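You operate a simulated robot arm through the tools that you are given. There is no shell and no other tool.

You are at the controls of a simulated robot arm. One attempt, no reset.

TASK
Put things in order on the steel bench top behind the trays. At the end: the silver bolt stands where the green bracket stood; the orange bracket is on the brown long carton (marked "SOUTH"); the green bracket stands where the purple bracket stood; the purple bracket stands where the orange bracket stood; whatever was shut is shut again. Leave all else as you found it, and nothing knocked over.

The check looks at the end state, three seconds after you hand in, the way a careful person would. Anything else that was tipped, shoved, dropped, spilled or broken makes it a failure.

THE ROBOT
A 7-joint arm with a two-finger parallel gripper, fixed in place. Base frame: the origin is at the foot of the arm, x ahead of it, y to its left, z up; the work surface is at about z = 800. Units: mm, rad, N and s.
With the tool pointing down near the work surface it reaches from about 300 to 700 mm from the base axis. Its first joint turns from -1.152 to 1.152 rad. Payload 1.57 kg.
The tool frame sits at the grasp point between the pads (the TCP): z along the fingers, y along the line on which they close. The tips reach 30 mm beyond it. Largest opening 110 mm; finger width 24, thickness 12; the body of the gripper, 48 by 112 mm, starts 78 mm behind the TCP.
Orientation is that of the tool frame in the base frame, as a unit quaternion [w, x, y, z]. With the fingers straight down and closing along the base's y, the tool's x points along the base's -x, its y along +y and its z along -z.

THE INTERFACE
- The arm moves only by the tool nudge_tool. Its argument "series" is one flat list of numbers, 7 for each row, row after row: the shift along the base's x, y, z in mm, then the turn, a rotation vector about the base's x, y, z in degrees, then the closure, from 0 (fully open) to 1 (shut). In form: [tx, ty, tz, ax, ay, az, hand, tx, ty, tz, ax, ay, az, hand, ...]. A call has 1 to 20 rows; each row shifts and turns the commanded pose from where the row before left it. Rows are played at 5 a second. More than 50 mm and 0.15 rad between two rows, or a gripper value outside its range, and nothing of the call is played. A pose out of reach is approached as far as the arm can. The call stops where the force on the tool passes 40 N (or 10 N more than at its start, if that is more) or the arm is blocked; 0.2 s more then pass. The fingers move at their own pace (about 108 mm/s each) and stop on an object; they squeeze with about 27 N. The grip force told is the motor's: it shows also when the fingers shut on nothing. Time passes only in rows, and 0.2 s behind the last, so rows that do not move let the fingers close. It gives the time, the measured TCP pose, the force on the tool (base axes), the opening and the grip force at its end, in the units of the frame above (readings bear some noise), with the torque about the TCP (base axes, N m) and any sound that the robot's microphone picked up.
- Cameras (640 x 400 px; columns grow to the right, rows downward): "scene" is fixed at [157.1, -399.7, 1397.8]; the picture's right is [0.72, -0.69, 0.00], its down [-0.51, -0.54, -0.67] and it looks along [0.46, 0.48, -0.74] (base axes); focal length 355 px, centre (320, 200). "wrist" rides on the gripper at [70, 16, -141] in the tool frame; the picture's right is [-0.23, 0.97, 0.00], its down [-0.86, -0.20, -0.48] and it looks along [-0.47, -0.11, 0.88] (tool axes); focal length 222 px, centre (320, 200). There is no depth. A picture from a camera that has moved, and an enlarged one, comes with that camera's place and axes in the base frame and with its lens. The place of the scene camera against the robot may be out by one fixed shift of up to 25 mm in any direction.
- camera(camera): a new picture of that camera. No time passes.
- inspect(camera, box): a new picture of the part [left, top, right, bottom] of that camera's present view, enlarged. No time passes.
- close_job(): hands the job in; it is judged then, once.

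Nothing tells you positions but the pictures and the camera data. Unless the task says otherwise, let go and move clear before handing in.

The tools are called after ">>>" as name(argument=value, ...) on one line, values as JSON. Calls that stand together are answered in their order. nudge_tool: Moves the arm, as the interface text tells. Its arguments: {"type":"object","properties":{"series":{"type":"array"}},"required":["series"]} The other tools are called the same way: camera (camera) takes a picture; inspect (camera, box) takes an enlarged picture of a part of a camera's view; close_job () hands the job in.

At the start:

```text
time: 0.0
eef_pos: [338.9, -149.8, 1039.6]
orientation: [0.0, 0.0, 1.0, 0.0]
force: [-0.1, 0.1, 0.1]
moment: [-0.03, 0.0, 0.01]
grip_width: 110.0
grasp_force: 0.0
```

scene: 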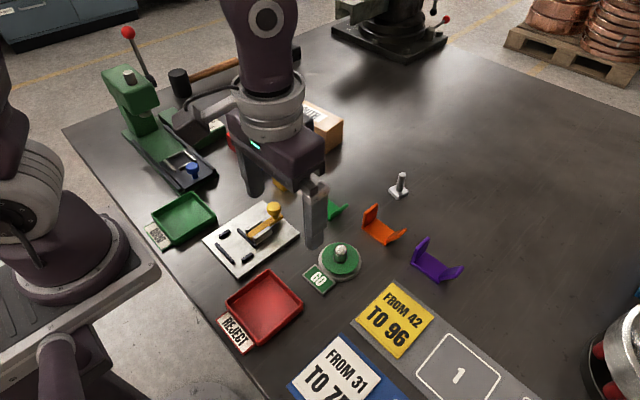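
wrist: 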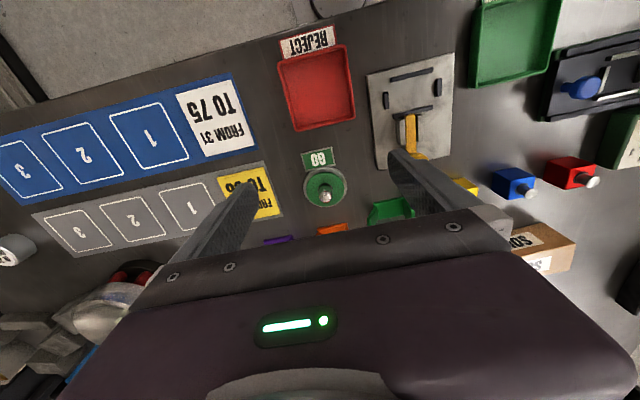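

I see a bench with trays, a press, a gauge fixture, the green, orange and purple brackets and a silver bolt. The arm hides part of the carton, so I take enlarged pictures first.

>>> inspect(camera="scene", box=[300, 150, 480, 300])

>>> inspect(camera="scene", box=[180, 80, 360, 230])

>>> inspect(camera="wrist", box=[240, 120, 600, 300])

```text
2.67 times, centred on (390, 225) of scene
camera zoom: at [157.1, -399.7, 1397.8], right [0.72, -0.69, 0.0], down [-0.51, -0.54, -0.67], along [0.46, 0.48, -0.74], focal length 948 px, centre (133, 133)
```

zoom: 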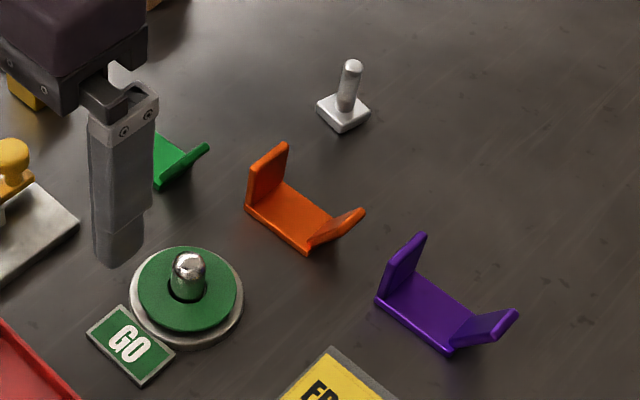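

```text
2.67 times, centred on (270, 155) of scene
camera zoom: at [157.1, -399.7, 1397.8], right [0.72, -0.69, 0.0], down [-0.51, -0.54, -0.67], along [0.46, 0.48, -0.74], focal length 948 px, centre (453, 320)
```

zoom: 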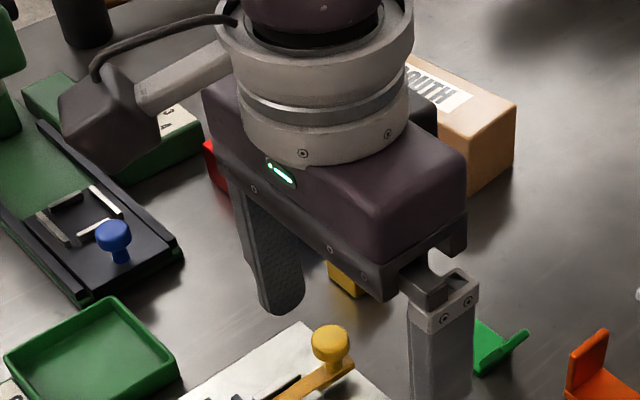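

```text
1.78 times, centred on (420, 210) of wrist
camera zoom: at [269.6, -132.8, 1181.9], right [0.23, 0.97, 0.0], down [0.86, -0.2, 0.48], along [0.47, -0.11, -0.88], focal length 395 px, centre (142, 182)
```

zoom: 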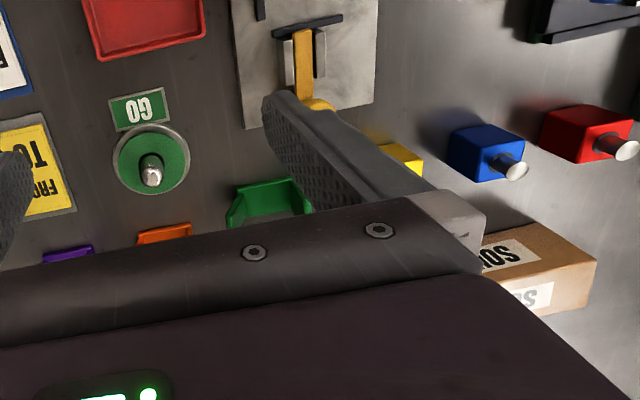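

The brackets and bolt lie around x 530–680, y −290 to −50. I move the arm to the left at its present height to get a clear picture.

>>> nudge_tool(series=[0, 45, 0, 0, 0, 0, 0, 0, 45, 0, 0, 0, 0, 0, 0, 45, 0, 0, 0, 0, 0, 0, 45, 0, 0, 0, 0, 0, 0, 45, 0, 0, 0, 0, 0, 0, 45, 0, 0, 0, 0, 0])

>>> camera(camera="scene")

>>> camera(camera="wrist")

```text
time: 1.4
eef_pos: [339.6, 121.6, 1039.7]
orientation: [0.0, 0.0, 1.0, 0.0]
force: [0.8, 0.9, 0.8]
moment: [-0.03, -0.05, 0.0]
grip_width: 110.4
grasp_force: 0.0
```

```text
taken
```

scene: 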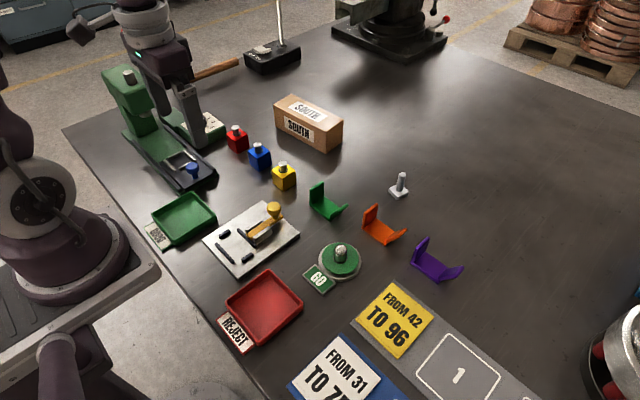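

```text
taken
camera wrist: at [270.8, 139.3, 1182.6], right [0.23, 0.97, 0.0], down [0.86, -0.2, 0.48], along [0.47, -0.11, -0.88], focal length 222 px, centre (320, 200)
```

wrist: 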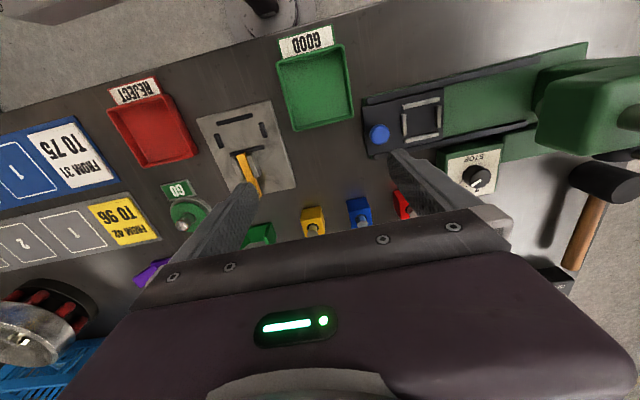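

>>> inspect(camera="scene", box=[290, 150, 410, 225])

>>> inspect(camera="scene", box=[350, 160, 470, 285])

>>> inspect(camera="scene", box=[220, 80, 360, 200])

>>> inspect(camera="scene", box=[190, 180, 370, 300])

```text
5.33 times, centred on (350, 188) of scene
camera zoom: at [157.1, -399.7, 1397.8], right [0.72, -0.69, 0.0], down [-0.51, -0.54, -0.67], along [0.46, 0.48, -0.74], focal length 1895 px, centre (160, 267)
```

zoom: 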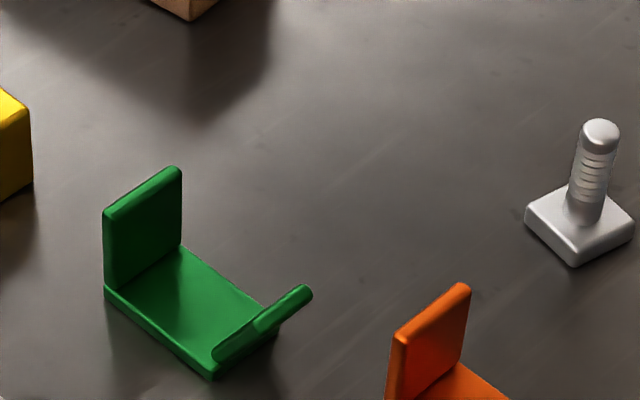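

```text
3.20 times, centred on (410, 222) of scene
camera zoom: at [157.1, -399.7, 1397.8], right [0.72, -0.69, 0.0], down [-0.51, -0.54, -0.67], along [0.46, 0.48, -0.74], focal length 1137 px, centre (32, 128)
```

zoom: 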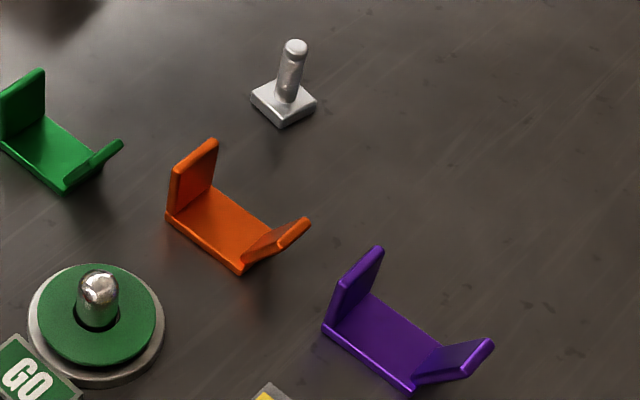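

```text
3.33 times, centred on (290, 140) of scene
camera zoom: at [157.1, -399.7, 1397.8], right [0.72, -0.69, 0.0], down [-0.51, -0.54, -0.67], along [0.46, 0.48, -0.74], focal length 1184 px, centre (420, 400)
```

zoom: 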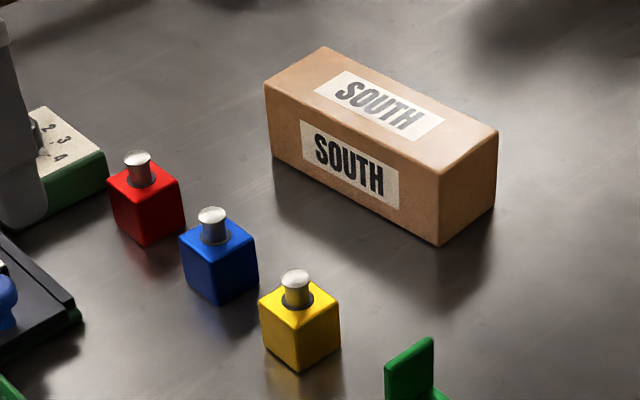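

```text
3.33 times, centred on (280, 240) of scene
camera zoom: at [157.1, -399.7, 1397.8], right [0.72, -0.69, 0.0], down [-0.51, -0.54, -0.67], along [0.46, 0.48, -0.74], focal length 1184 px, centre (453, 67)
```

zoom: 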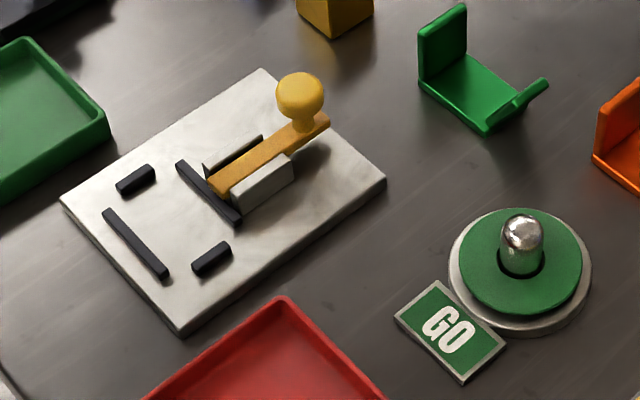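

The scene camera now shows everything: three U-brackets with the straight flange on their left (+y) side, the bolt on its square head, and the carton near (675, 185). Next I raise the arm so the wrist camera can check these positions independently of the scene camera's shift.

>>> nudge_tool(series=[0, -39, 29, 0, 0, 0, 0, 0, -39, 29, 0, 0, 0, 0, 0, -39, 29, 0, 0, 0, 0, 0, -39, 29, 0, 0, 0, 0, 0, -39, 29, 0, 0, 0, 0, 0, -39, 29, 0, 0, 0, 0, 0, -39, 29, 0, 0, 0, 0, 0, 0, 0, 0, 0, 0, 0, 0, 0, 0, 0, 0, 0, 0])

>>> camera(camera="wrist")

>>> camera(camera="scene")

```text
time: 3.4
eef_pos: [338.7, -150.6, 1244.1]
orientation: [0.0, 0.0, 1.0, -0.001]
force: [0.0, -0.5, 0.5]
moment: [-0.03, 0.0, 0.03]
grip_width: 109.8
grasp_force: 0.0
```

```text
taken
camera wrist: at [269.7, -134.0, 1385.7], right [0.23, 0.97, 0.0], down [0.86, -0.2, 0.48], along [0.47, -0.11, -0.88], focal length 222 px, centre (320, 200)
```

wrist: 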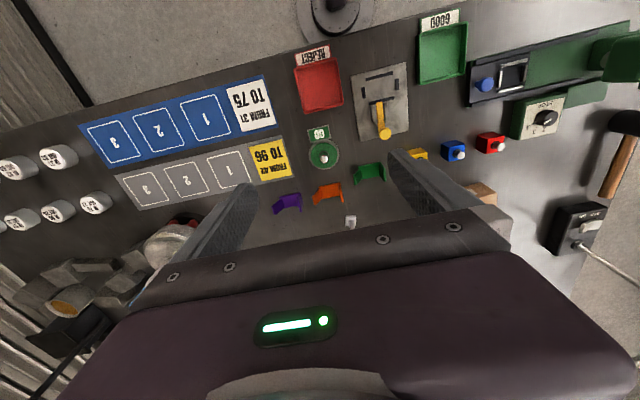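

```text
taken
```

scene: 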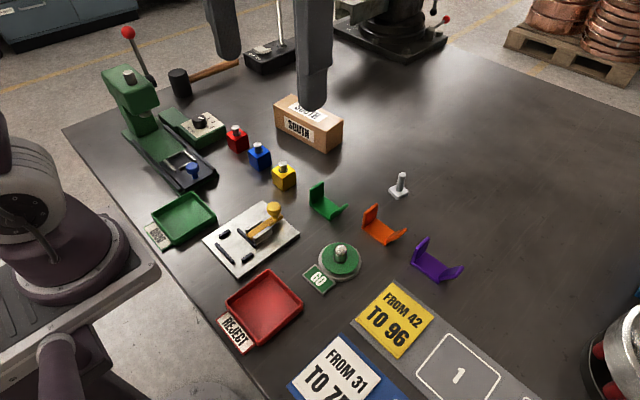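

>>> inspect(camera="wrist", box=[265, 155, 395, 235])

>>> inspect(camera="wrist", box=[265, 175, 335, 220])

>>> inspect(camera="wrist", box=[335, 155, 405, 200])

>>> inspect(camera="wrist", box=[440, 140, 520, 215])

```text
4.92 times, centred on (330, 195) of wrist
camera zoom: at [269.7, -134.0, 1385.7], right [0.23, 0.97, 0.0], down [0.86, -0.2, 0.48], along [0.47, -0.11, -0.88], focal length 1094 px, centre (271, 225)
```

zoom: 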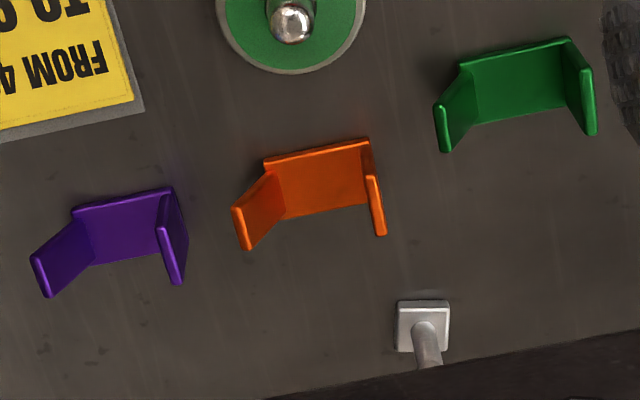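

```text
8.89 times, centred on (300, 198) of wrist
camera zoom: at [269.7, -134.0, 1385.7], right [0.23, 0.97, 0.0], down [0.86, -0.2, 0.48], along [0.47, -0.11, -0.88], focal length 1974 px, centre (498, 222)
```

zoom: 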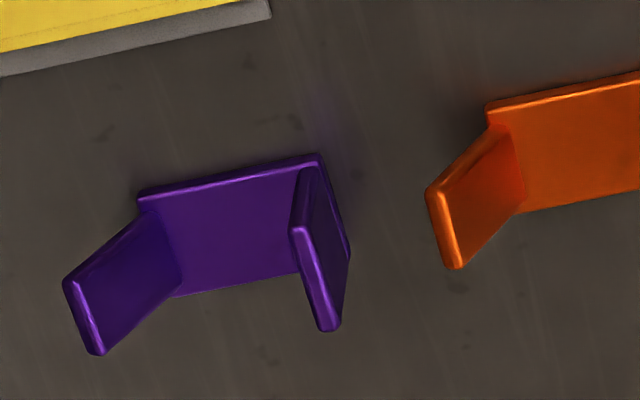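

```text
8.89 times, centred on (370, 178) of wrist
camera zoom: at [269.7, -134.0, 1385.7], right [0.23, 0.97, 0.0], down [0.86, -0.2, 0.48], along [0.47, -0.11, -0.88], focal length 1974 px, centre (-124, 400)
```

zoom: 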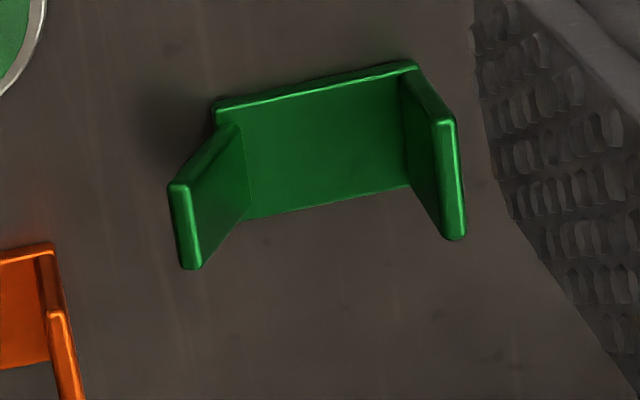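

```text
5.33 times, centred on (480, 178) of wrist
camera zoom: at [269.7, -134.0, 1385.7], right [0.23, 0.97, 0.0], down [0.86, -0.2, 0.48], along [0.47, -0.11, -0.88], focal length 1185 px, centre (-533, 320)
```

zoom: 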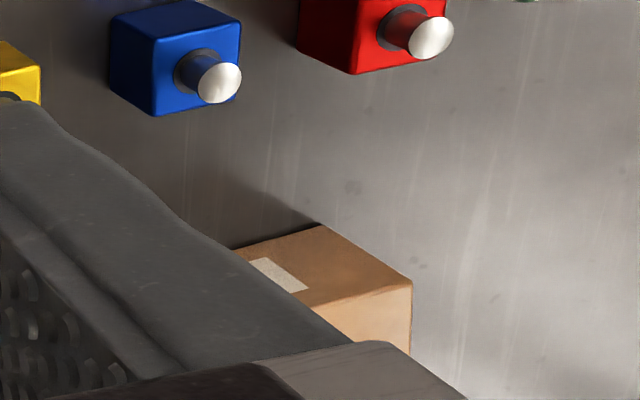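

The wrist view puts the orange bracket's straight flange at about (556, −140), and shows the scene camera is off by about −8 mm in y. I go above the orange flange first to look at it close up with the wrist camera.

>>> nudge_tool(series=[27.2, 1.5, -36.8, 0, 0, 0, 0.6, 27.2, 1.5, -36.8, 0, 0, 0, 0.6, 27.2, 1.5, -36.8, 0, 0, 0, 0.6, 27.2, 1.5, -36.8, 0, 0, 0, 0.6, 27.2, 1.5, -36.8, 0, 0, 0, 0.6, 27.2, 1.5, -36.8, 0, 0, 0, 0.6, 27.2, 1.5, -36.8, 0, 0, 0, 0.6, 27.2, 1.5, -36.8, 0, 0, 0, 0.6, 0, 0, 0, 0, 0, 0, 0.6, 0, 0, 0, 0, 0, 0, 0.6])

>>> camera(camera="wrist")

>>> camera(camera="scene")

```text
time: 5.6
eef_pos: [556.0, -138.4, 950.2]
orientation: [0.001, 0.0, 1.0, 0.0]
force: [0.4, -0.1, -0.3]
moment: [0.07, 0.0, -0.02]
grip_width: 43.9
grasp_force: 0.1
```

```text
taken
camera wrist: at [486.8, -121.3, 1092.7], right [0.23, 0.97, 0.0], down [0.85, -0.2, 0.48], along [0.47, -0.11, -0.88], focal length 222 px, centre (320, 200)
```

wrist: 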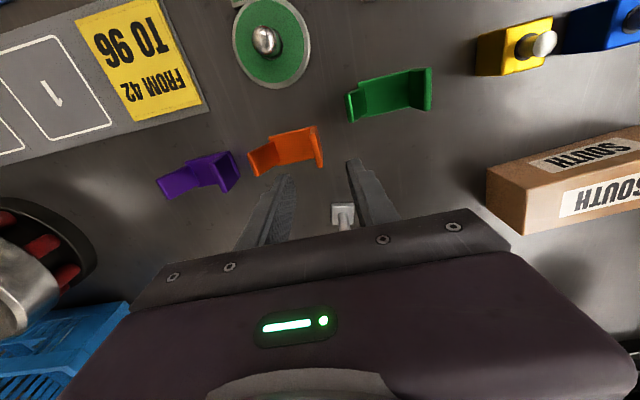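

```text
taken
```

scene: 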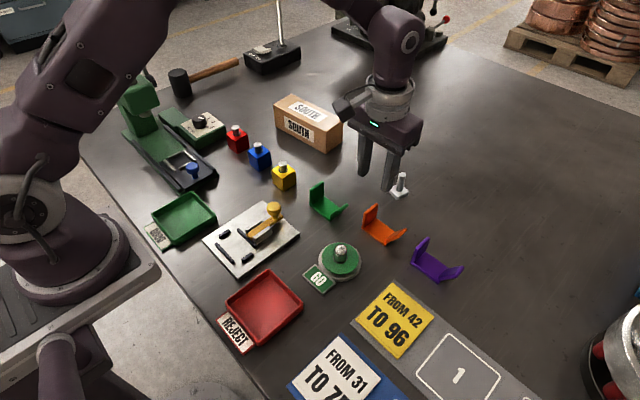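

The wrist camera now shows the three brackets close up with the fingers in view. I enlarge each to measure the flange positions and yaw.

>>> inspect(camera="wrist", box=[240, 115, 340, 185])

>>> inspect(camera="wrist", box=[340, 60, 440, 130])

>>> inspect(camera="wrist", box=[150, 140, 250, 210])

>>> inspect(camera="wrist", box=[470, 110, 640, 240])

>>> inspect(camera="wrist", box=[300, 180, 390, 250])

```text
5.71 times, centred on (290, 150) of wrist
camera zoom: at [486.8, -121.3, 1092.7], right [0.23, 0.97, 0.0], down [0.85, -0.2, 0.48], along [0.47, -0.11, -0.88], focal length 1269 px, centre (491, 486)
```

zoom: 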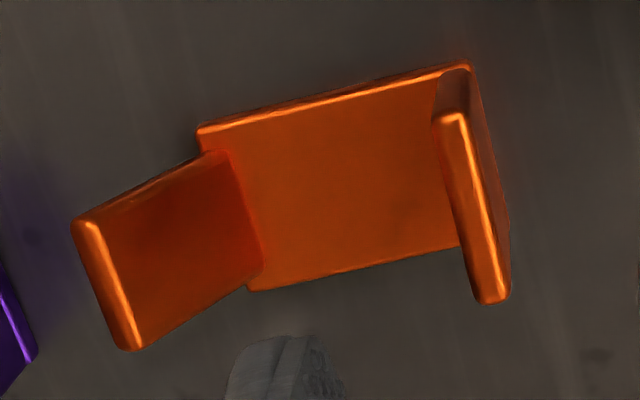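

```text
5.71 times, centred on (390, 95) of wrist
camera zoom: at [486.8, -121.3, 1092.7], right [0.23, 0.97, 0.0], down [0.85, -0.2, 0.48], along [0.47, -0.11, -0.88], focal length 1269 px, centre (-80, 800)
```

zoom: 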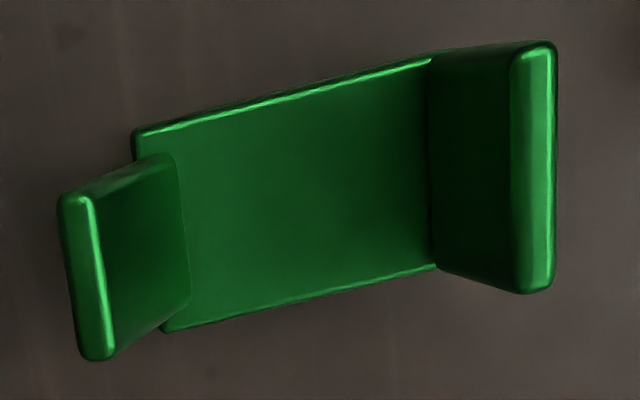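

```text
5.71 times, centred on (200, 175) of wrist
camera zoom: at [486.8, -121.3, 1092.7], right [0.23, 0.97, 0.0], down [0.85, -0.2, 0.48], along [0.47, -0.11, -0.88], focal length 1269 px, centre (1006, 343)
```

zoom: 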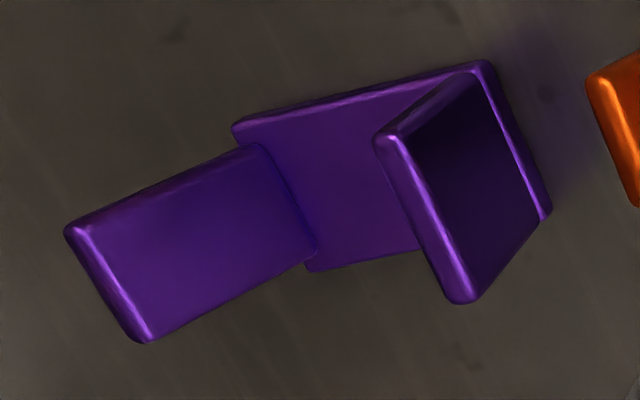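

```text
3.08 times, centred on (555, 175) of wrist
camera zoom: at [486.8, -121.3, 1092.7], right [0.23, 0.97, 0.0], down [0.85, -0.2, 0.48], along [0.47, -0.11, -0.88], focal length 684 px, centre (-403, 277)
```

zoom: 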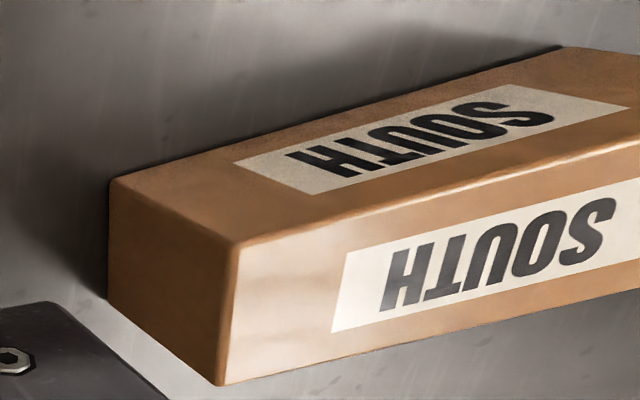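

```text
5.71 times, centred on (345, 215) of wrist
camera zoom: at [486.8, -121.3, 1092.7], right [0.23, 0.97, 0.0], down [0.85, -0.2, 0.48], along [0.47, -0.11, -0.88], focal length 1269 px, centre (177, 114)
```

zoom: 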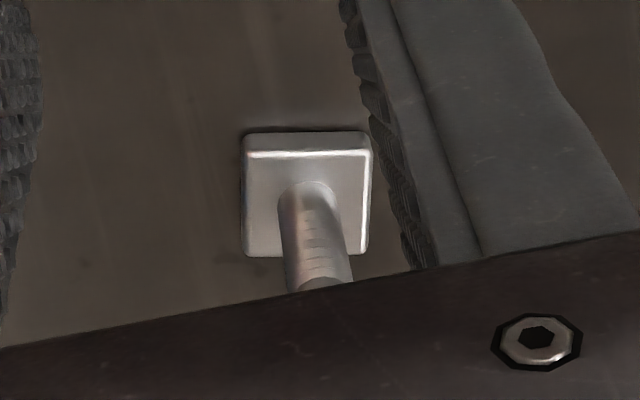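

All three brackets are close to square with the base axes, with bases 38 × 64 mm and flanges 50 mm tall. Orange's flange is centred near (556, −141), the carton top is at about z 867 and the bolt stands near (675, −128). I lower onto the orange flange and grip it.

>>> nudge_tool(series=[-0.5, -3, -40, 0, 0, 0, 0.6, 0, 0, -40, 0, 0, 0, 0.6, 0, 0, -27, 0, 0, 0, 0.6, 0, 0, 0, 0, 0, 0, 0.6])

>>> camera(camera="wrist")

>>> inspect(camera="scene", box=[320, 150, 460, 270])

```text
time: 6.6
eef_pos: [556.4, -144.3, 839.2]
orientation: [-0.001, 0.0, 1.0, 0.0]
force: [-0.1, -0.6, 0.2]
moment: [0.0, -0.02, 0.03]
grip_width: 44.3
grasp_force: 0.1
```

```text
taken
camera wrist: at [487.0, -127.3, 981.5], right [0.23, 0.97, 0.0], down [0.85, -0.2, 0.48], along [0.47, -0.11, -0.88], focal length 222 px, centre (320, 200)
```

wrist: 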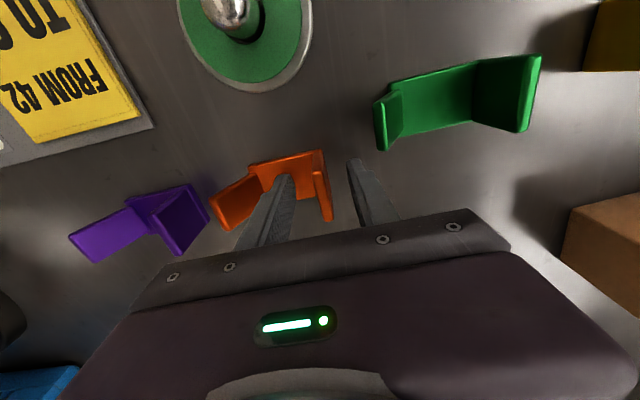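

```text
3.33 times, centred on (390, 210) of scene
camera zoom: at [157.1, -399.7, 1397.8], right [0.72, -0.69, 0.0], down [-0.51, -0.54, -0.67], along [0.46, 0.48, -0.74], focal length 1184 px, centre (87, 167)
```

zoom: 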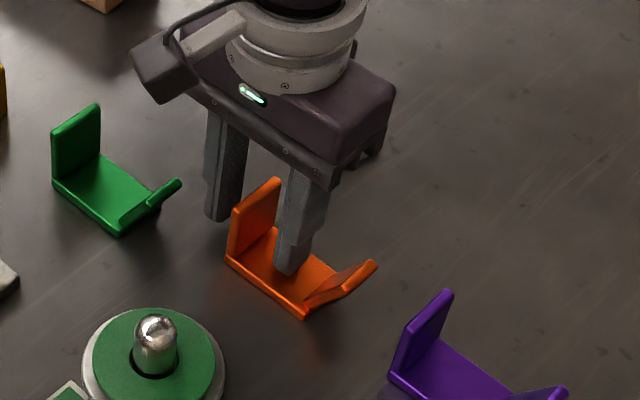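

The fingers straddle the orange flange without touching anything. I close the gripper and lift a little.

>>> nudge_tool(series=[0, 0, 0, 0, 0, 0, 1, 0, 0, 0, 0, 0, 0, 1, 0, 0, 0, 0, 0, 0, 1, 0, 0, 0, 0, 0, 0, 1])

>>> inspect(camera="wrist", box=[200, 120, 400, 240])

```text
time: 7.6
eef_pos: [556.8, -144.7, 839.5]
orientation: [0.0, 0.001, 1.0, 0.0]
force: [0.2, -0.3, 0.2]
moment: [0.0, 0.0, 0.0]
grip_width: 7.4
grasp_force: 27.5
```

```text
3.20 times, centred on (300, 180) of wrist
camera zoom: at [486.9, -127.3, 981.9], right [0.23, 0.97, 0.0], down [0.86, -0.2, 0.48], along [0.47, -0.11, -0.88], focal length 711 px, centre (384, 264)
```

zoom: 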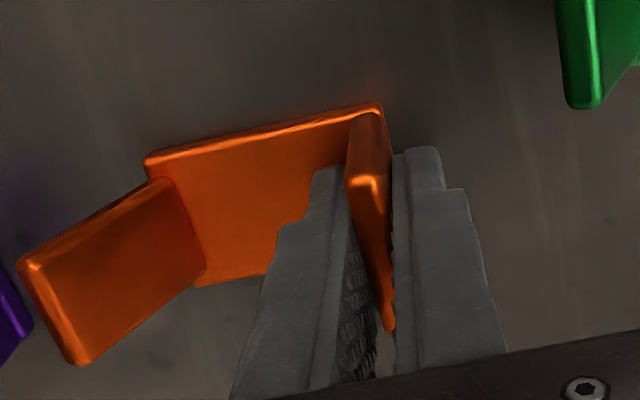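

The gripper holds the 7 mm flange with full force. I lift it about 40 mm and check that the bracket comes along level.

>>> nudge_tool(series=[0, 0, 10, 0, 0, 0, 1, 0, 0, 15, 0, 0, 0, 1, 0, 0, 15, 0, 0, 0, 1, 0, 0, 0, 0, 0, 0, 1, 0, 0, 0, 0, 0, 0, 1])

>>> inspect(camera="scene", box=[320, 150, 460, 270])

>>> camera(camera="wrist")

```text
time: 8.8
eef_pos: [556.6, -144.2, 879.8]
orientation: [0.0, 0.0, 1.0, 0.0]
force: [-0.5, 0.9, -1.0]
moment: [0.03, 0.01, 0.01]
grip_width: 7.3
grasp_force: 26.8
```

```text
3.33 times, centred on (390, 210) of scene
camera zoom: at [157.2, -399.7, 1397.8], right [0.72, -0.69, 0.0], down [-0.51, -0.54, -0.67], along [0.46, 0.48, -0.74], focal length 1184 px, centre (87, 167)
```

zoom: 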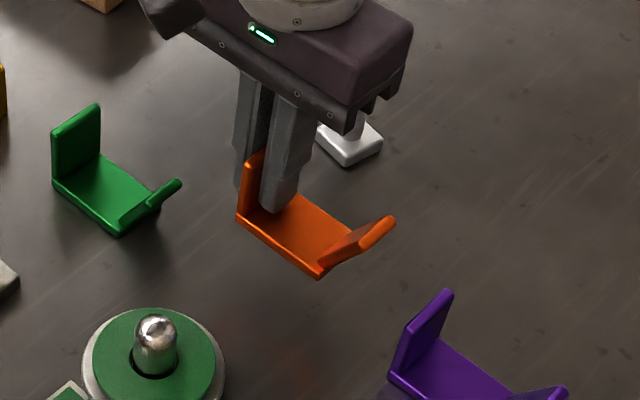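

```text
taken
camera wrist: at [487.6, -127.5, 1023.4], right [0.23, 0.97, 0.0], down [0.85, -0.2, 0.48], along [0.47, -0.11, -0.88], focal length 222 px, centre (320, 200)
```

wrist: 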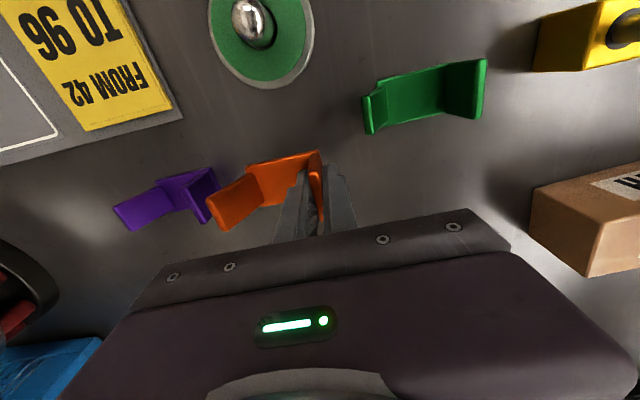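

The orange bracket hangs level in the grip. I raise it and carry it over to the carton, stopping above so I can check the alignment.

>>> nudge_tool(series=[0, 0, 40, 0, 0, 0, 1, 0, 0, 40, 0, 0, 0, 1, 16.2, 43, 0, 0, 0, 1, 1, 16.2, 43, 0, 0, 0, 1, 1, 16.2, 43, 0, 0, 0, 1, 1, 16.2, 43, 0, 0, 0, 1, 1, 16.2, 43, 0, 0, 0, 1, 1, 16.2, 43, 0, 0, 0, 1, 1, 16.2, 43, 0, 0, 0, 0, 1, 0, 0, 0, 0, 0, 0, 1, 0, 0, 0, 0, 0, 0, 1, 0, 0, 0, 0, 0, 0, 1, 0, 0, 0, 0, 0, 0, 1])

>>> camera(camera="wrist")

>>> inspect(camera="scene", box=[240, 50, 400, 170])

```text
time: 11.6
eef_pos: [667.8, 158.0, 959.4]
orientation: [-0.001, -0.051, 0.999, 0.0]
force: [0.6, 0.8, -1.2]
moment: [0.05, -0.02, 0.01]
grip_width: 7.5
grasp_force: 27.0
```

```text
taken
camera wrist: at [598.1, 167.4, 1102.0], right [0.13, 0.99, 0.0], down [0.87, -0.11, 0.48], along [0.47, -0.06, -0.88], focal length 222 px, centre (320, 200)
```

wrist: 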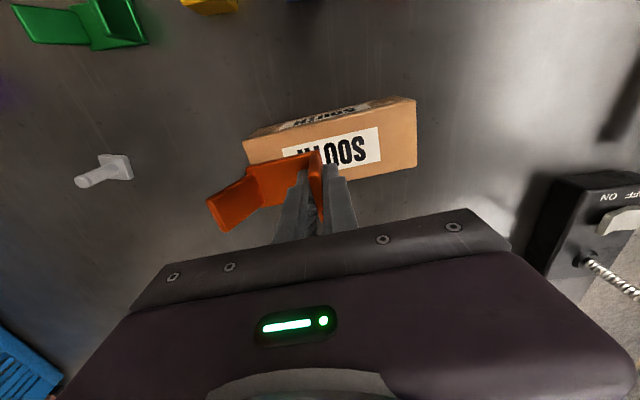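

```text
3.33 times, centred on (320, 110) of scene
camera zoom: at [157.2, -399.7, 1397.8], right [0.72, -0.69, 0.0], down [-0.51, -0.54, -0.67], along [0.46, 0.48, -0.74], focal length 1184 px, centre (320, 500)
```

zoom: 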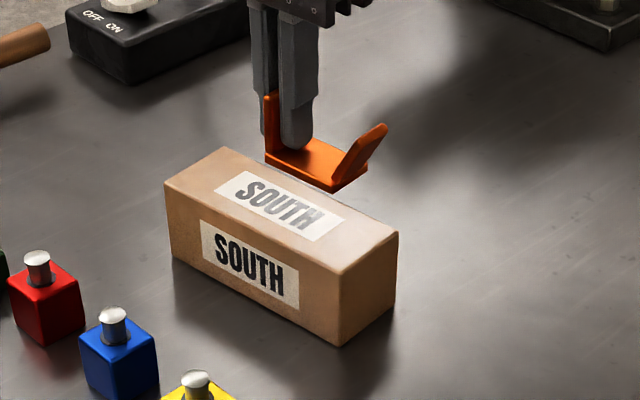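

I am above the carton with the bracket turned to match it. I enlarge the wrist view to measure the carton's top corners from here.

>>> inspect(camera="wrist", box=[195, 80, 435, 240])

```text
2.50 times, centred on (315, 160) of wrist
camera zoom: at [598.1, 167.4, 1102.0], right [0.13, 0.99, 0.0], down [0.87, -0.11, 0.48], along [0.47, -0.06, -0.88], focal length 555 px, centre (332, 300)
```

zoom: 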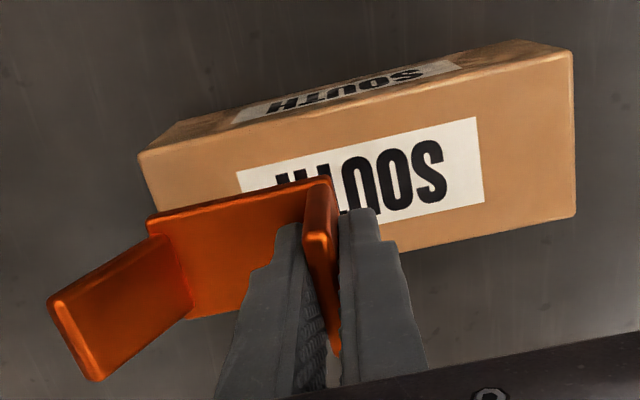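

The carton top runs from about (647, 79) to (696, 264), so the bracket's base sits well inside it. I lower to just above the top.

>>> nudge_tool(series=[1.5, 0, -20, 0, 0, 0, 1, 1.5, 0, -18, 0, 0, 0, 1, 0, 0, -7, 0, 0, 0, 1, 0, 0, 0, 0, 0, 0, 1, 0, 0, 0, 0, 0, 0, 1, 0, 0, 0, 0, 0, 0, 1])

>>> inspect(camera="scene", box=[250, 80, 370, 170])

```text
time: 13.0
eef_pos: [672.4, 158.2, 914.6]
orientation: [0.0, -0.052, 0.999, -0.001]
force: [0.5, 0.1, -1.3]
moment: [0.08, 0.01, 0.03]
grip_width: 7.5
grasp_force: 26.6
```

```text
4.44 times, centred on (310, 125) of scene
camera zoom: at [157.2, -399.7, 1397.8], right [0.72, -0.69, 0.0], down [-0.51, -0.54, -0.67], along [0.46, 0.48, -0.74], focal length 1579 px, centre (364, 533)
```

zoom: 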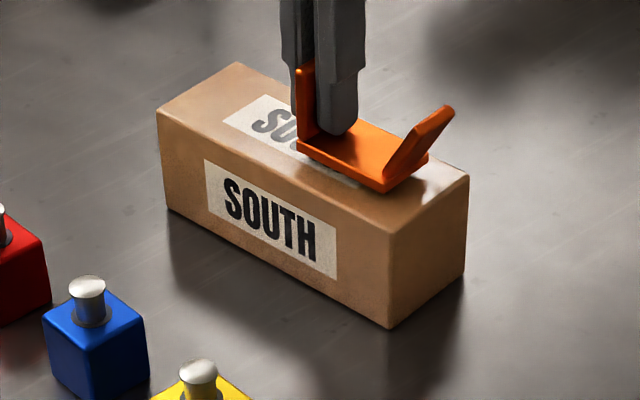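

It is a few millimetres above the carton. I lower in small steps until the force shows contact.

>>> nudge_tool(series=[0, 0, -2, 0, 0, 0, 1, 0, 0, -2, 0, 0, 0, 1, 0, 0, -1, 0, 0, 0, 1, 0, 0, 0, 0, 0, 0, 1, 0, 0, 0, 0, 0, 0, 1])

>>> inspect(camera="scene", box=[250, 80, 370, 170])

```text
time: 14.2
eef_pos: [672.9, 156.8, 909.9]
orientation: [0.0, -0.053, 0.999, 0.001]
force: [1.2, 0.4, -1.8]
moment: [0.03, 0.0, -0.04]
grip_width: 7.5
grasp_force: 26.5
```

```text
4.44 times, centred on (310, 125) of scene
camera zoom: at [157.2, -399.7, 1397.8], right [0.72, -0.69, 0.0], down [-0.51, -0.54, -0.67], along [0.46, 0.48, -0.74], focal length 1579 px, centre (364, 533)
```

zoom: 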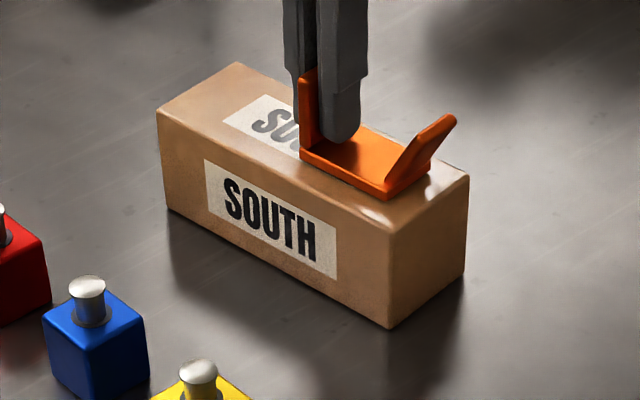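

>>> nudge_tool(series=[0, 0, -1, 0, 0, 0, 1, 0, 0, -1, 0, 0, 0, 1, 0, 0, 0, 0, 0, 0, 1, 0, 0, 0, 0, 0, 0, 1])

```text
time: 15.2
eef_pos: [672.6, 157.8, 910.7]
orientation: [0.001, -0.052, 0.999, 0.001]
force: [-2.3, 1.5, 13.7]
moment: [-0.14, 0.15, -0.04]
grip_width: 7.6
grasp_force: 27.0
```

Contact: the force went to about 14 N upward at z 910, so the bracket rests on the carton. I ease off 1 mm, open the fingers partway and rise straight up.

>>> nudge_tool(series=[0, 0, 1.2, 0, 0, 0, 1, 0, 0, 0, 0, 0, 0, 1, 0, 0, 0, 0, 0, 0, 0.9, 0, 0, 0, 0, 0, 0, 0.7, 0, 0, 0, 0, 0, 0, 0.65, 0, 0, 0, 0, 0, 0, 0.65])

>>> inspect(camera="scene", box=[250, 80, 370, 170])

>>> inspect(camera="wrist", box=[195, 80, 435, 240])

```text
time: 16.6
eef_pos: [672.4, 157.6, 911.0]
orientation: [0.001, -0.052, 0.999, 0.0]
force: [-0.6, -0.2, 0.6]
moment: [-0.02, 0.0, 0.01]
grip_width: 38.8
grasp_force: 0.1
```

```text
4.44 times, centred on (310, 125) of scene
camera zoom: at [157.1, -399.7, 1397.8], right [0.72, -0.69, 0.0], down [-0.51, -0.54, -0.67], along [0.46, 0.48, -0.74], focal length 1579 px, centre (364, 533)
```

zoom: 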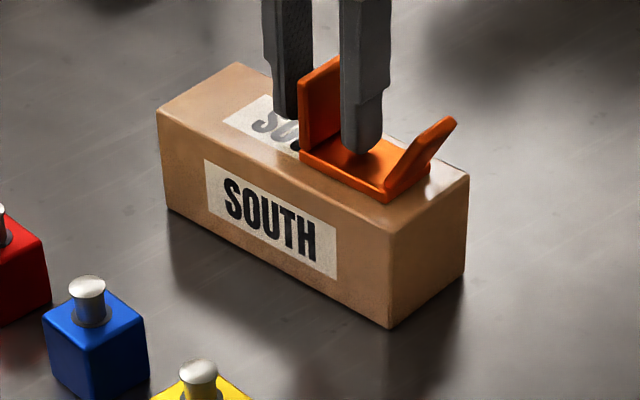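

```text
2.50 times, centred on (315, 160) of wrist
camera zoom: at [601.9, 167.0, 1052.7], right [0.12, 0.99, 0.0], down [0.87, -0.11, 0.48], along [0.47, -0.06, -0.88], focal length 555 px, centre (332, 300)
```

zoom: 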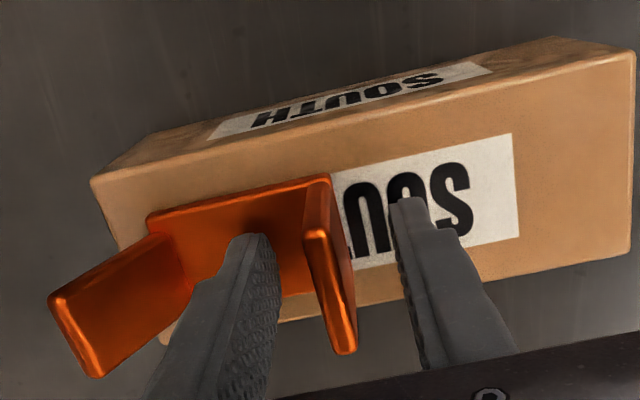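

The orange bracket stands on the carton, free of the fingers. I rise straight up, undo the 6° turn and go above the purple flange near (561, −262).

>>> nudge_tool(series=[0, 0, 20, 0, 0, 0, 0.65, 0, 0, 40, 0, 0, 0, 0.65, -12.3, -46.5, 0, 0, 0, -1, 0.6, -12.3, -46.5, 0, 0, 0, -1, 0.6, -12.3, -46.5, 0, 0, 0, -1, 0.6, -12.3, -46.5, 0, 0, 0, -1, 0.6, -12.3, -46.5, 0, 0, 0, -1, 0.6, -12.3, -46.5, 0, 0, 0, -1, 0.6, -12.3, -46.5, 0, 0, 0, 0, 0.6, -12.3, -46.5, 0, 0, 0, 0, 0.6, -12.3, -46.5, 0, 0, 0, 0, 0.6, 0, 0, -20, 0, 0, 0, 0.6, 0, 0, -20, 0, 0, 0, 0.6, 0, 0, 0, 0, 0, 0, 0.6, 0, 0, 0, 0, 0, 0, 0.6, 0, 0, 0, 0, 0, 0, 0.6])

>>> camera(camera="wrist")

>>> inspect(camera="wrist", box=[230, 110, 350, 190])

>>> camera(camera="scene")

```text
time: 20.0
eef_pos: [562.0, -260.9, 928.7]
orientation: [-0.001, 0.0, 1.0, -0.001]
force: [-0.1, -0.5, -0.8]
moment: [-0.01, 0.0, -0.04]
grip_width: 43.8
grasp_force: 0.0
```

```text
taken
camera wrist: at [492.3, -243.1, 1072.8], right [0.23, 0.97, 0.0], down [0.86, -0.2, 0.48], along [0.47, -0.11, -0.88], focal length 222 px, centre (320, 200)
```

wrist: 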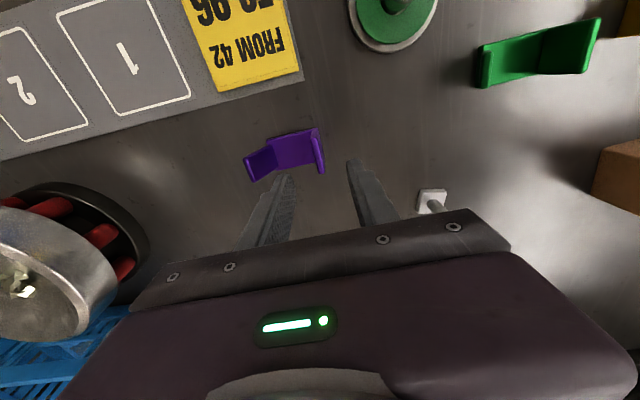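

```text
5.00 times, centred on (290, 150) of wrist
camera zoom: at [492.3, -243.1, 1072.8], right [0.23, 0.97, 0.0], down [0.86, -0.2, 0.48], along [0.47, -0.11, -0.88], focal length 1111 px, centre (470, 450)
```

zoom: 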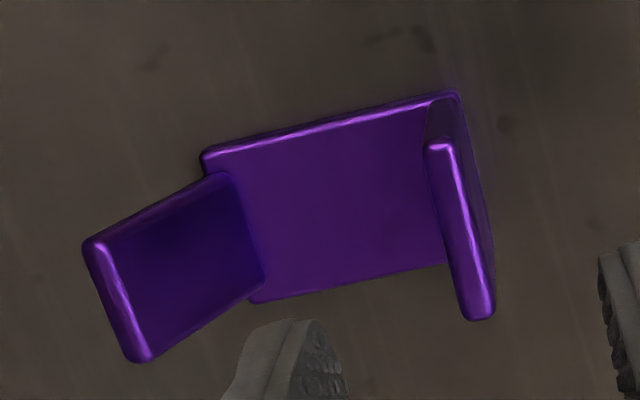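

```text
taken
```

scene: 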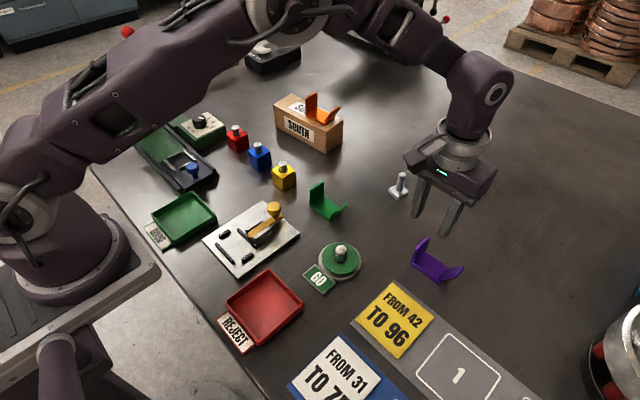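

The purple flange is centred near (561, −261) and the orange bracket stands well on the carton. I idle briefly to see how far the readings settle before going down.

>>> nudge_tool(series=[0, 0, 0, 0, 0, 0, 0.6, 0, 0, 0, 0, 0, 0, 0.6, 0, 0, 0, 0, 0, 0, 0.6])

>>> inspect(camera="wrist", box=[230, 110, 350, 190])

```text
time: 20.8
eef_pos: [561.8, -258.7, 930.5]
orientation: [0.0, 0.0, 1.0, 0.0]
force: [-0.3, -1.7, -0.2]
moment: [0.01, 0.02, -0.01]
grip_width: 44.0
grasp_force: 0.0
```

```text
5.00 times, centred on (290, 150) of wrist
camera zoom: at [492.3, -243.1, 1072.9], right [0.23, 0.97, 0.0], down [0.85, -0.2, 0.48], along [0.47, -0.11, -0.88], focal length 1111 px, centre (470, 450)
```

zoom: 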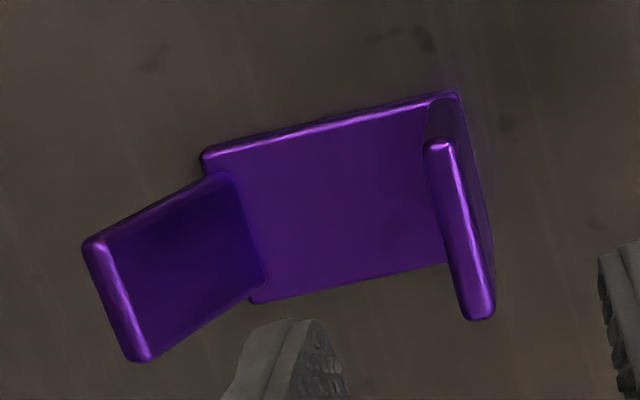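

The pictures are steady and the readings carry about 1–2 mm of noise, so I rely on the pictures. I lower over the purple flange with a small sideways correction.

>>> nudge_tool(series=[-0.8, -1.5, -40, 0, 0, 0, 0.6, 0, 0, -30, 0, 0, 0, 0.6, 0, 0, -17, 0, 0, 0, 0.6, 0, 0, 0, 0, 0, 0, 0.6, 0, 0, 0, 0, 0, 0, 0.6, 0, 0, 0, 0, 0, 0, 0.6])

>>> inspect(camera="wrist", box=[200, 120, 400, 240])

>>> inspect(camera="scene", box=[370, 170, 510, 290])

```text
time: 22.2
eef_pos: [561.8, -260.2, 843.5]
orientation: [0.001, 0.0, 1.0, 0.001]
force: [0.9, 0.0, -0.1]
moment: [-0.01, -0.02, -0.04]
grip_width: 44.1
grasp_force: 0.1
```

```text
3.20 times, centred on (300, 180) of wrist
camera zoom: at [491.4, -243.0, 986.0], right [0.23, 0.97, 0.0], down [0.86, -0.2, 0.48], along [0.47, -0.11, -0.88], focal length 711 px, centre (384, 264)
```

zoom: 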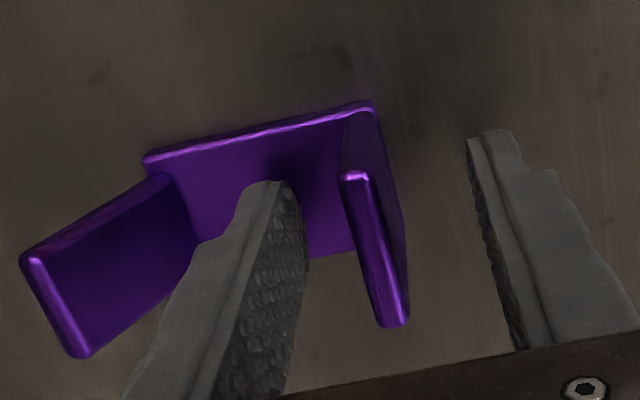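

```text
3.33 times, centred on (440, 230) of scene
camera zoom: at [157.1, -399.7, 1397.8], right [0.72, -0.69, 0.0], down [-0.51, -0.54, -0.67], along [0.46, 0.48, -0.74], focal length 1184 px, centre (-80, 100)
```

zoom: 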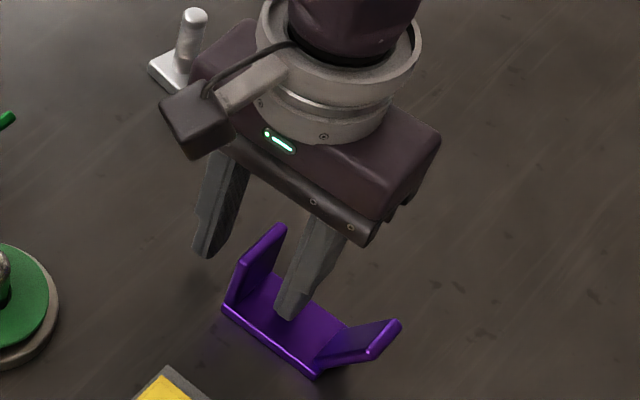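

The fingers straddle the purple flange, with it about 2 mm off centre. I correct that, close, and lift.

>>> nudge_tool(series=[0, -1.8, 0, 0, 0, 0, 0.6, 0, 0, 0, 0, 0, 0, 0.8, 0, 0, 0, 0, 0, 0, 1, 0, 0, 0, 0, 0, 0, 1, 0, 0, 0, 0, 0, 0, 1, 0, 0, 0, 0, 0, 0, 1])

>>> inspect(camera="wrist", box=[200, 120, 400, 240])

```text
time: 23.6
eef_pos: [560.1, -262.3, 843.1]
orientation: [-0.001, 0.0, 1.0, 0.0]
force: [0.0, 0.0, -0.2]
moment: [-0.02, 0.04, 0.01]
grip_width: 7.6
grasp_force: 27.3
```

```text
3.20 times, centred on (300, 180) of wrist
camera zoom: at [491.3, -245.4, 986.2], right [0.23, 0.97, 0.0], down [0.86, -0.2, 0.48], along [0.47, -0.11, -0.88], focal length 711 px, centre (384, 264)
```

zoom: 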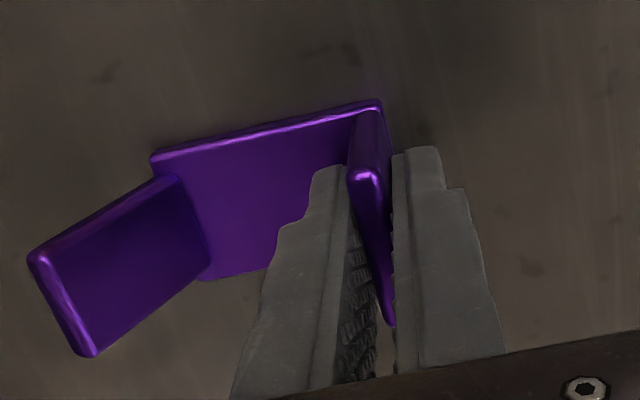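

Purple is gripped without having moved. I lift it 50 mm and carry it over to where the orange bracket stood.

>>> nudge_tool(series=[0, 0, 15, 0, 0, 0, 1, 0, 0, 35, 0, 0, 0, 1, -1.3, 30.05, 0, 0, 0, 0, 1, -1.3, 30.05, 0, 0, 0, 0, 1, -1.3, 30.05, 0, 0, 0, 0, 1, -1.3, 30.05, 0, 0, 0, 0, 1, 0, 0, 0, 0, 0, 0, 1, 0, 0, -30, 0, 0, 0, 1, 0, 0, -10, 0, 0, 0, 1, 0, 0, 0, 0, 0, 0, 1, 0, 0, 0, 0, 0, 0, 1, 0, 0, 0, 0, 0, 0, 1])

>>> inspect(camera="scene", box=[350, 160, 470, 285])

>>> inspect(camera="wrist", box=[200, 120, 400, 240])

```text
time: 26.2
eef_pos: [555.2, -143.3, 854.0]
orientation: [0.0, 0.0, 1.0, -0.001]
force: [0.2, -0.4, -2.2]
moment: [0.04, 0.02, -0.01]
grip_width: 7.4
grasp_force: 26.5
```

```text
3.20 times, centred on (410, 222) of scene
camera zoom: at [157.2, -399.7, 1397.8], right [0.72, -0.69, 0.0], down [-0.51, -0.54, -0.67], along [0.46, 0.48, -0.74], focal length 1137 px, centre (32, 128)
```

zoom: 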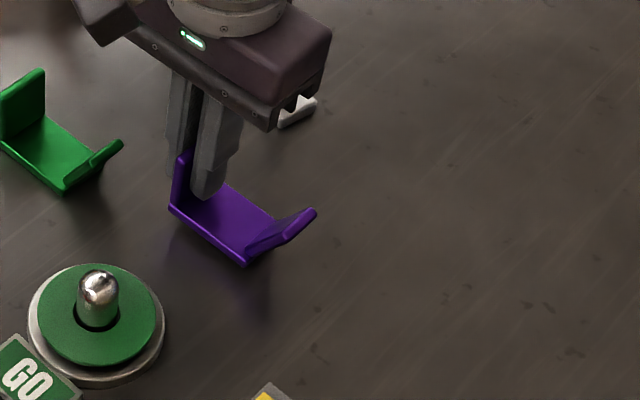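

```text
3.20 times, centred on (300, 180) of wrist
camera zoom: at [486.5, -126.3, 996.5], right [0.23, 0.97, 0.0], down [0.85, -0.2, 0.48], along [0.47, -0.11, -0.88], focal length 711 px, centre (384, 264)
```

zoom: 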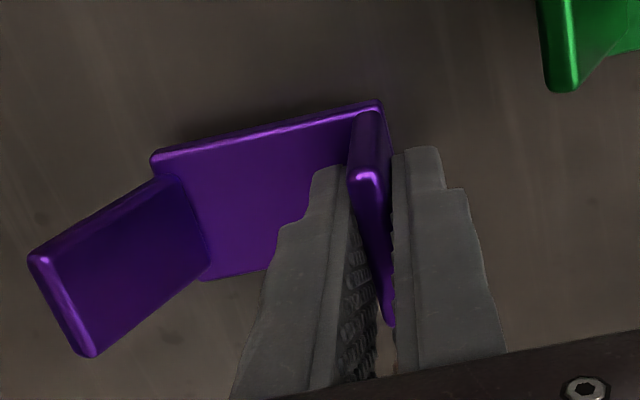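

Purple is 10 mm above its target and within about a millimetre of it. I correct and lower gently to contact.

>>> nudge_tool(series=[-0.4, 1.1, -5, 0, 0, 0, 1, 0, 0, -3, 0, 0, 0, 1, 0, 0, -1, 0, 0, 0, 1, 0, 0, 0, 0, 0, 0, 1, 0, 0, 0, 0, 0, 0, 1])

>>> inspect(camera="scene", box=[350, 160, 470, 285])

>>> inspect(camera="wrist", box=[200, 120, 400, 240])

```text
time: 27.4
eef_pos: [555.2, -143.0, 845.4]
orientation: [0.0, 0.0, 1.0, 0.0]
force: [-0.3, 0.1, 0.1]
moment: [0.03, -0.03, 0.0]
grip_width: 7.5
grasp_force: 26.4
```

```text
3.20 times, centred on (410, 222) of scene
camera zoom: at [157.2, -399.7, 1397.8], right [0.72, -0.69, 0.0], down [-0.51, -0.54, -0.67], along [0.46, 0.48, -0.74], focal length 1137 px, centre (32, 128)
```

zoom: 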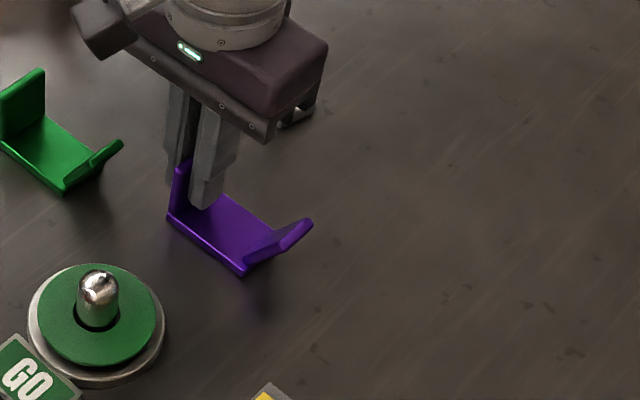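

```text
3.20 times, centred on (300, 180) of wrist
camera zoom: at [486.1, -126.4, 987.2], right [0.23, 0.97, 0.0], down [0.86, -0.2, 0.48], along [0.47, -0.11, -0.88], focal length 711 px, centre (384, 264)
```

zoom: 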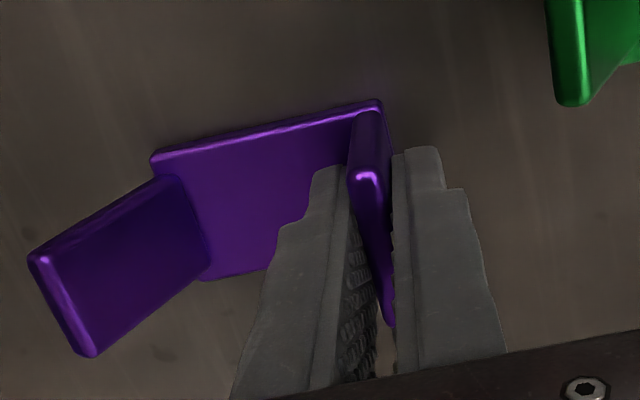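

Purple's front corners now fall on the same pixels as orange's did, within about 1 mm. I nudge 1 mm in y and lower to contact.

>>> nudge_tool(series=[0, 1.2, 0, 0, 0, 0, 1, 0, 0, -1, 0, 0, 0, 1, 0, 0, -1, 0, 0, 0, 1, 0, 0, 0, 0, 0, 0, 1])

```text
time: 28.4
eef_pos: [556.0, -142.5, 843.8]
orientation: [0.002, 0.0, 1.0, 0.001]
force: [2.1, 2.7, 23.2]
moment: [-0.04, -0.05, 0.0]
grip_width: 7.7
grasp_force: 27.0
```

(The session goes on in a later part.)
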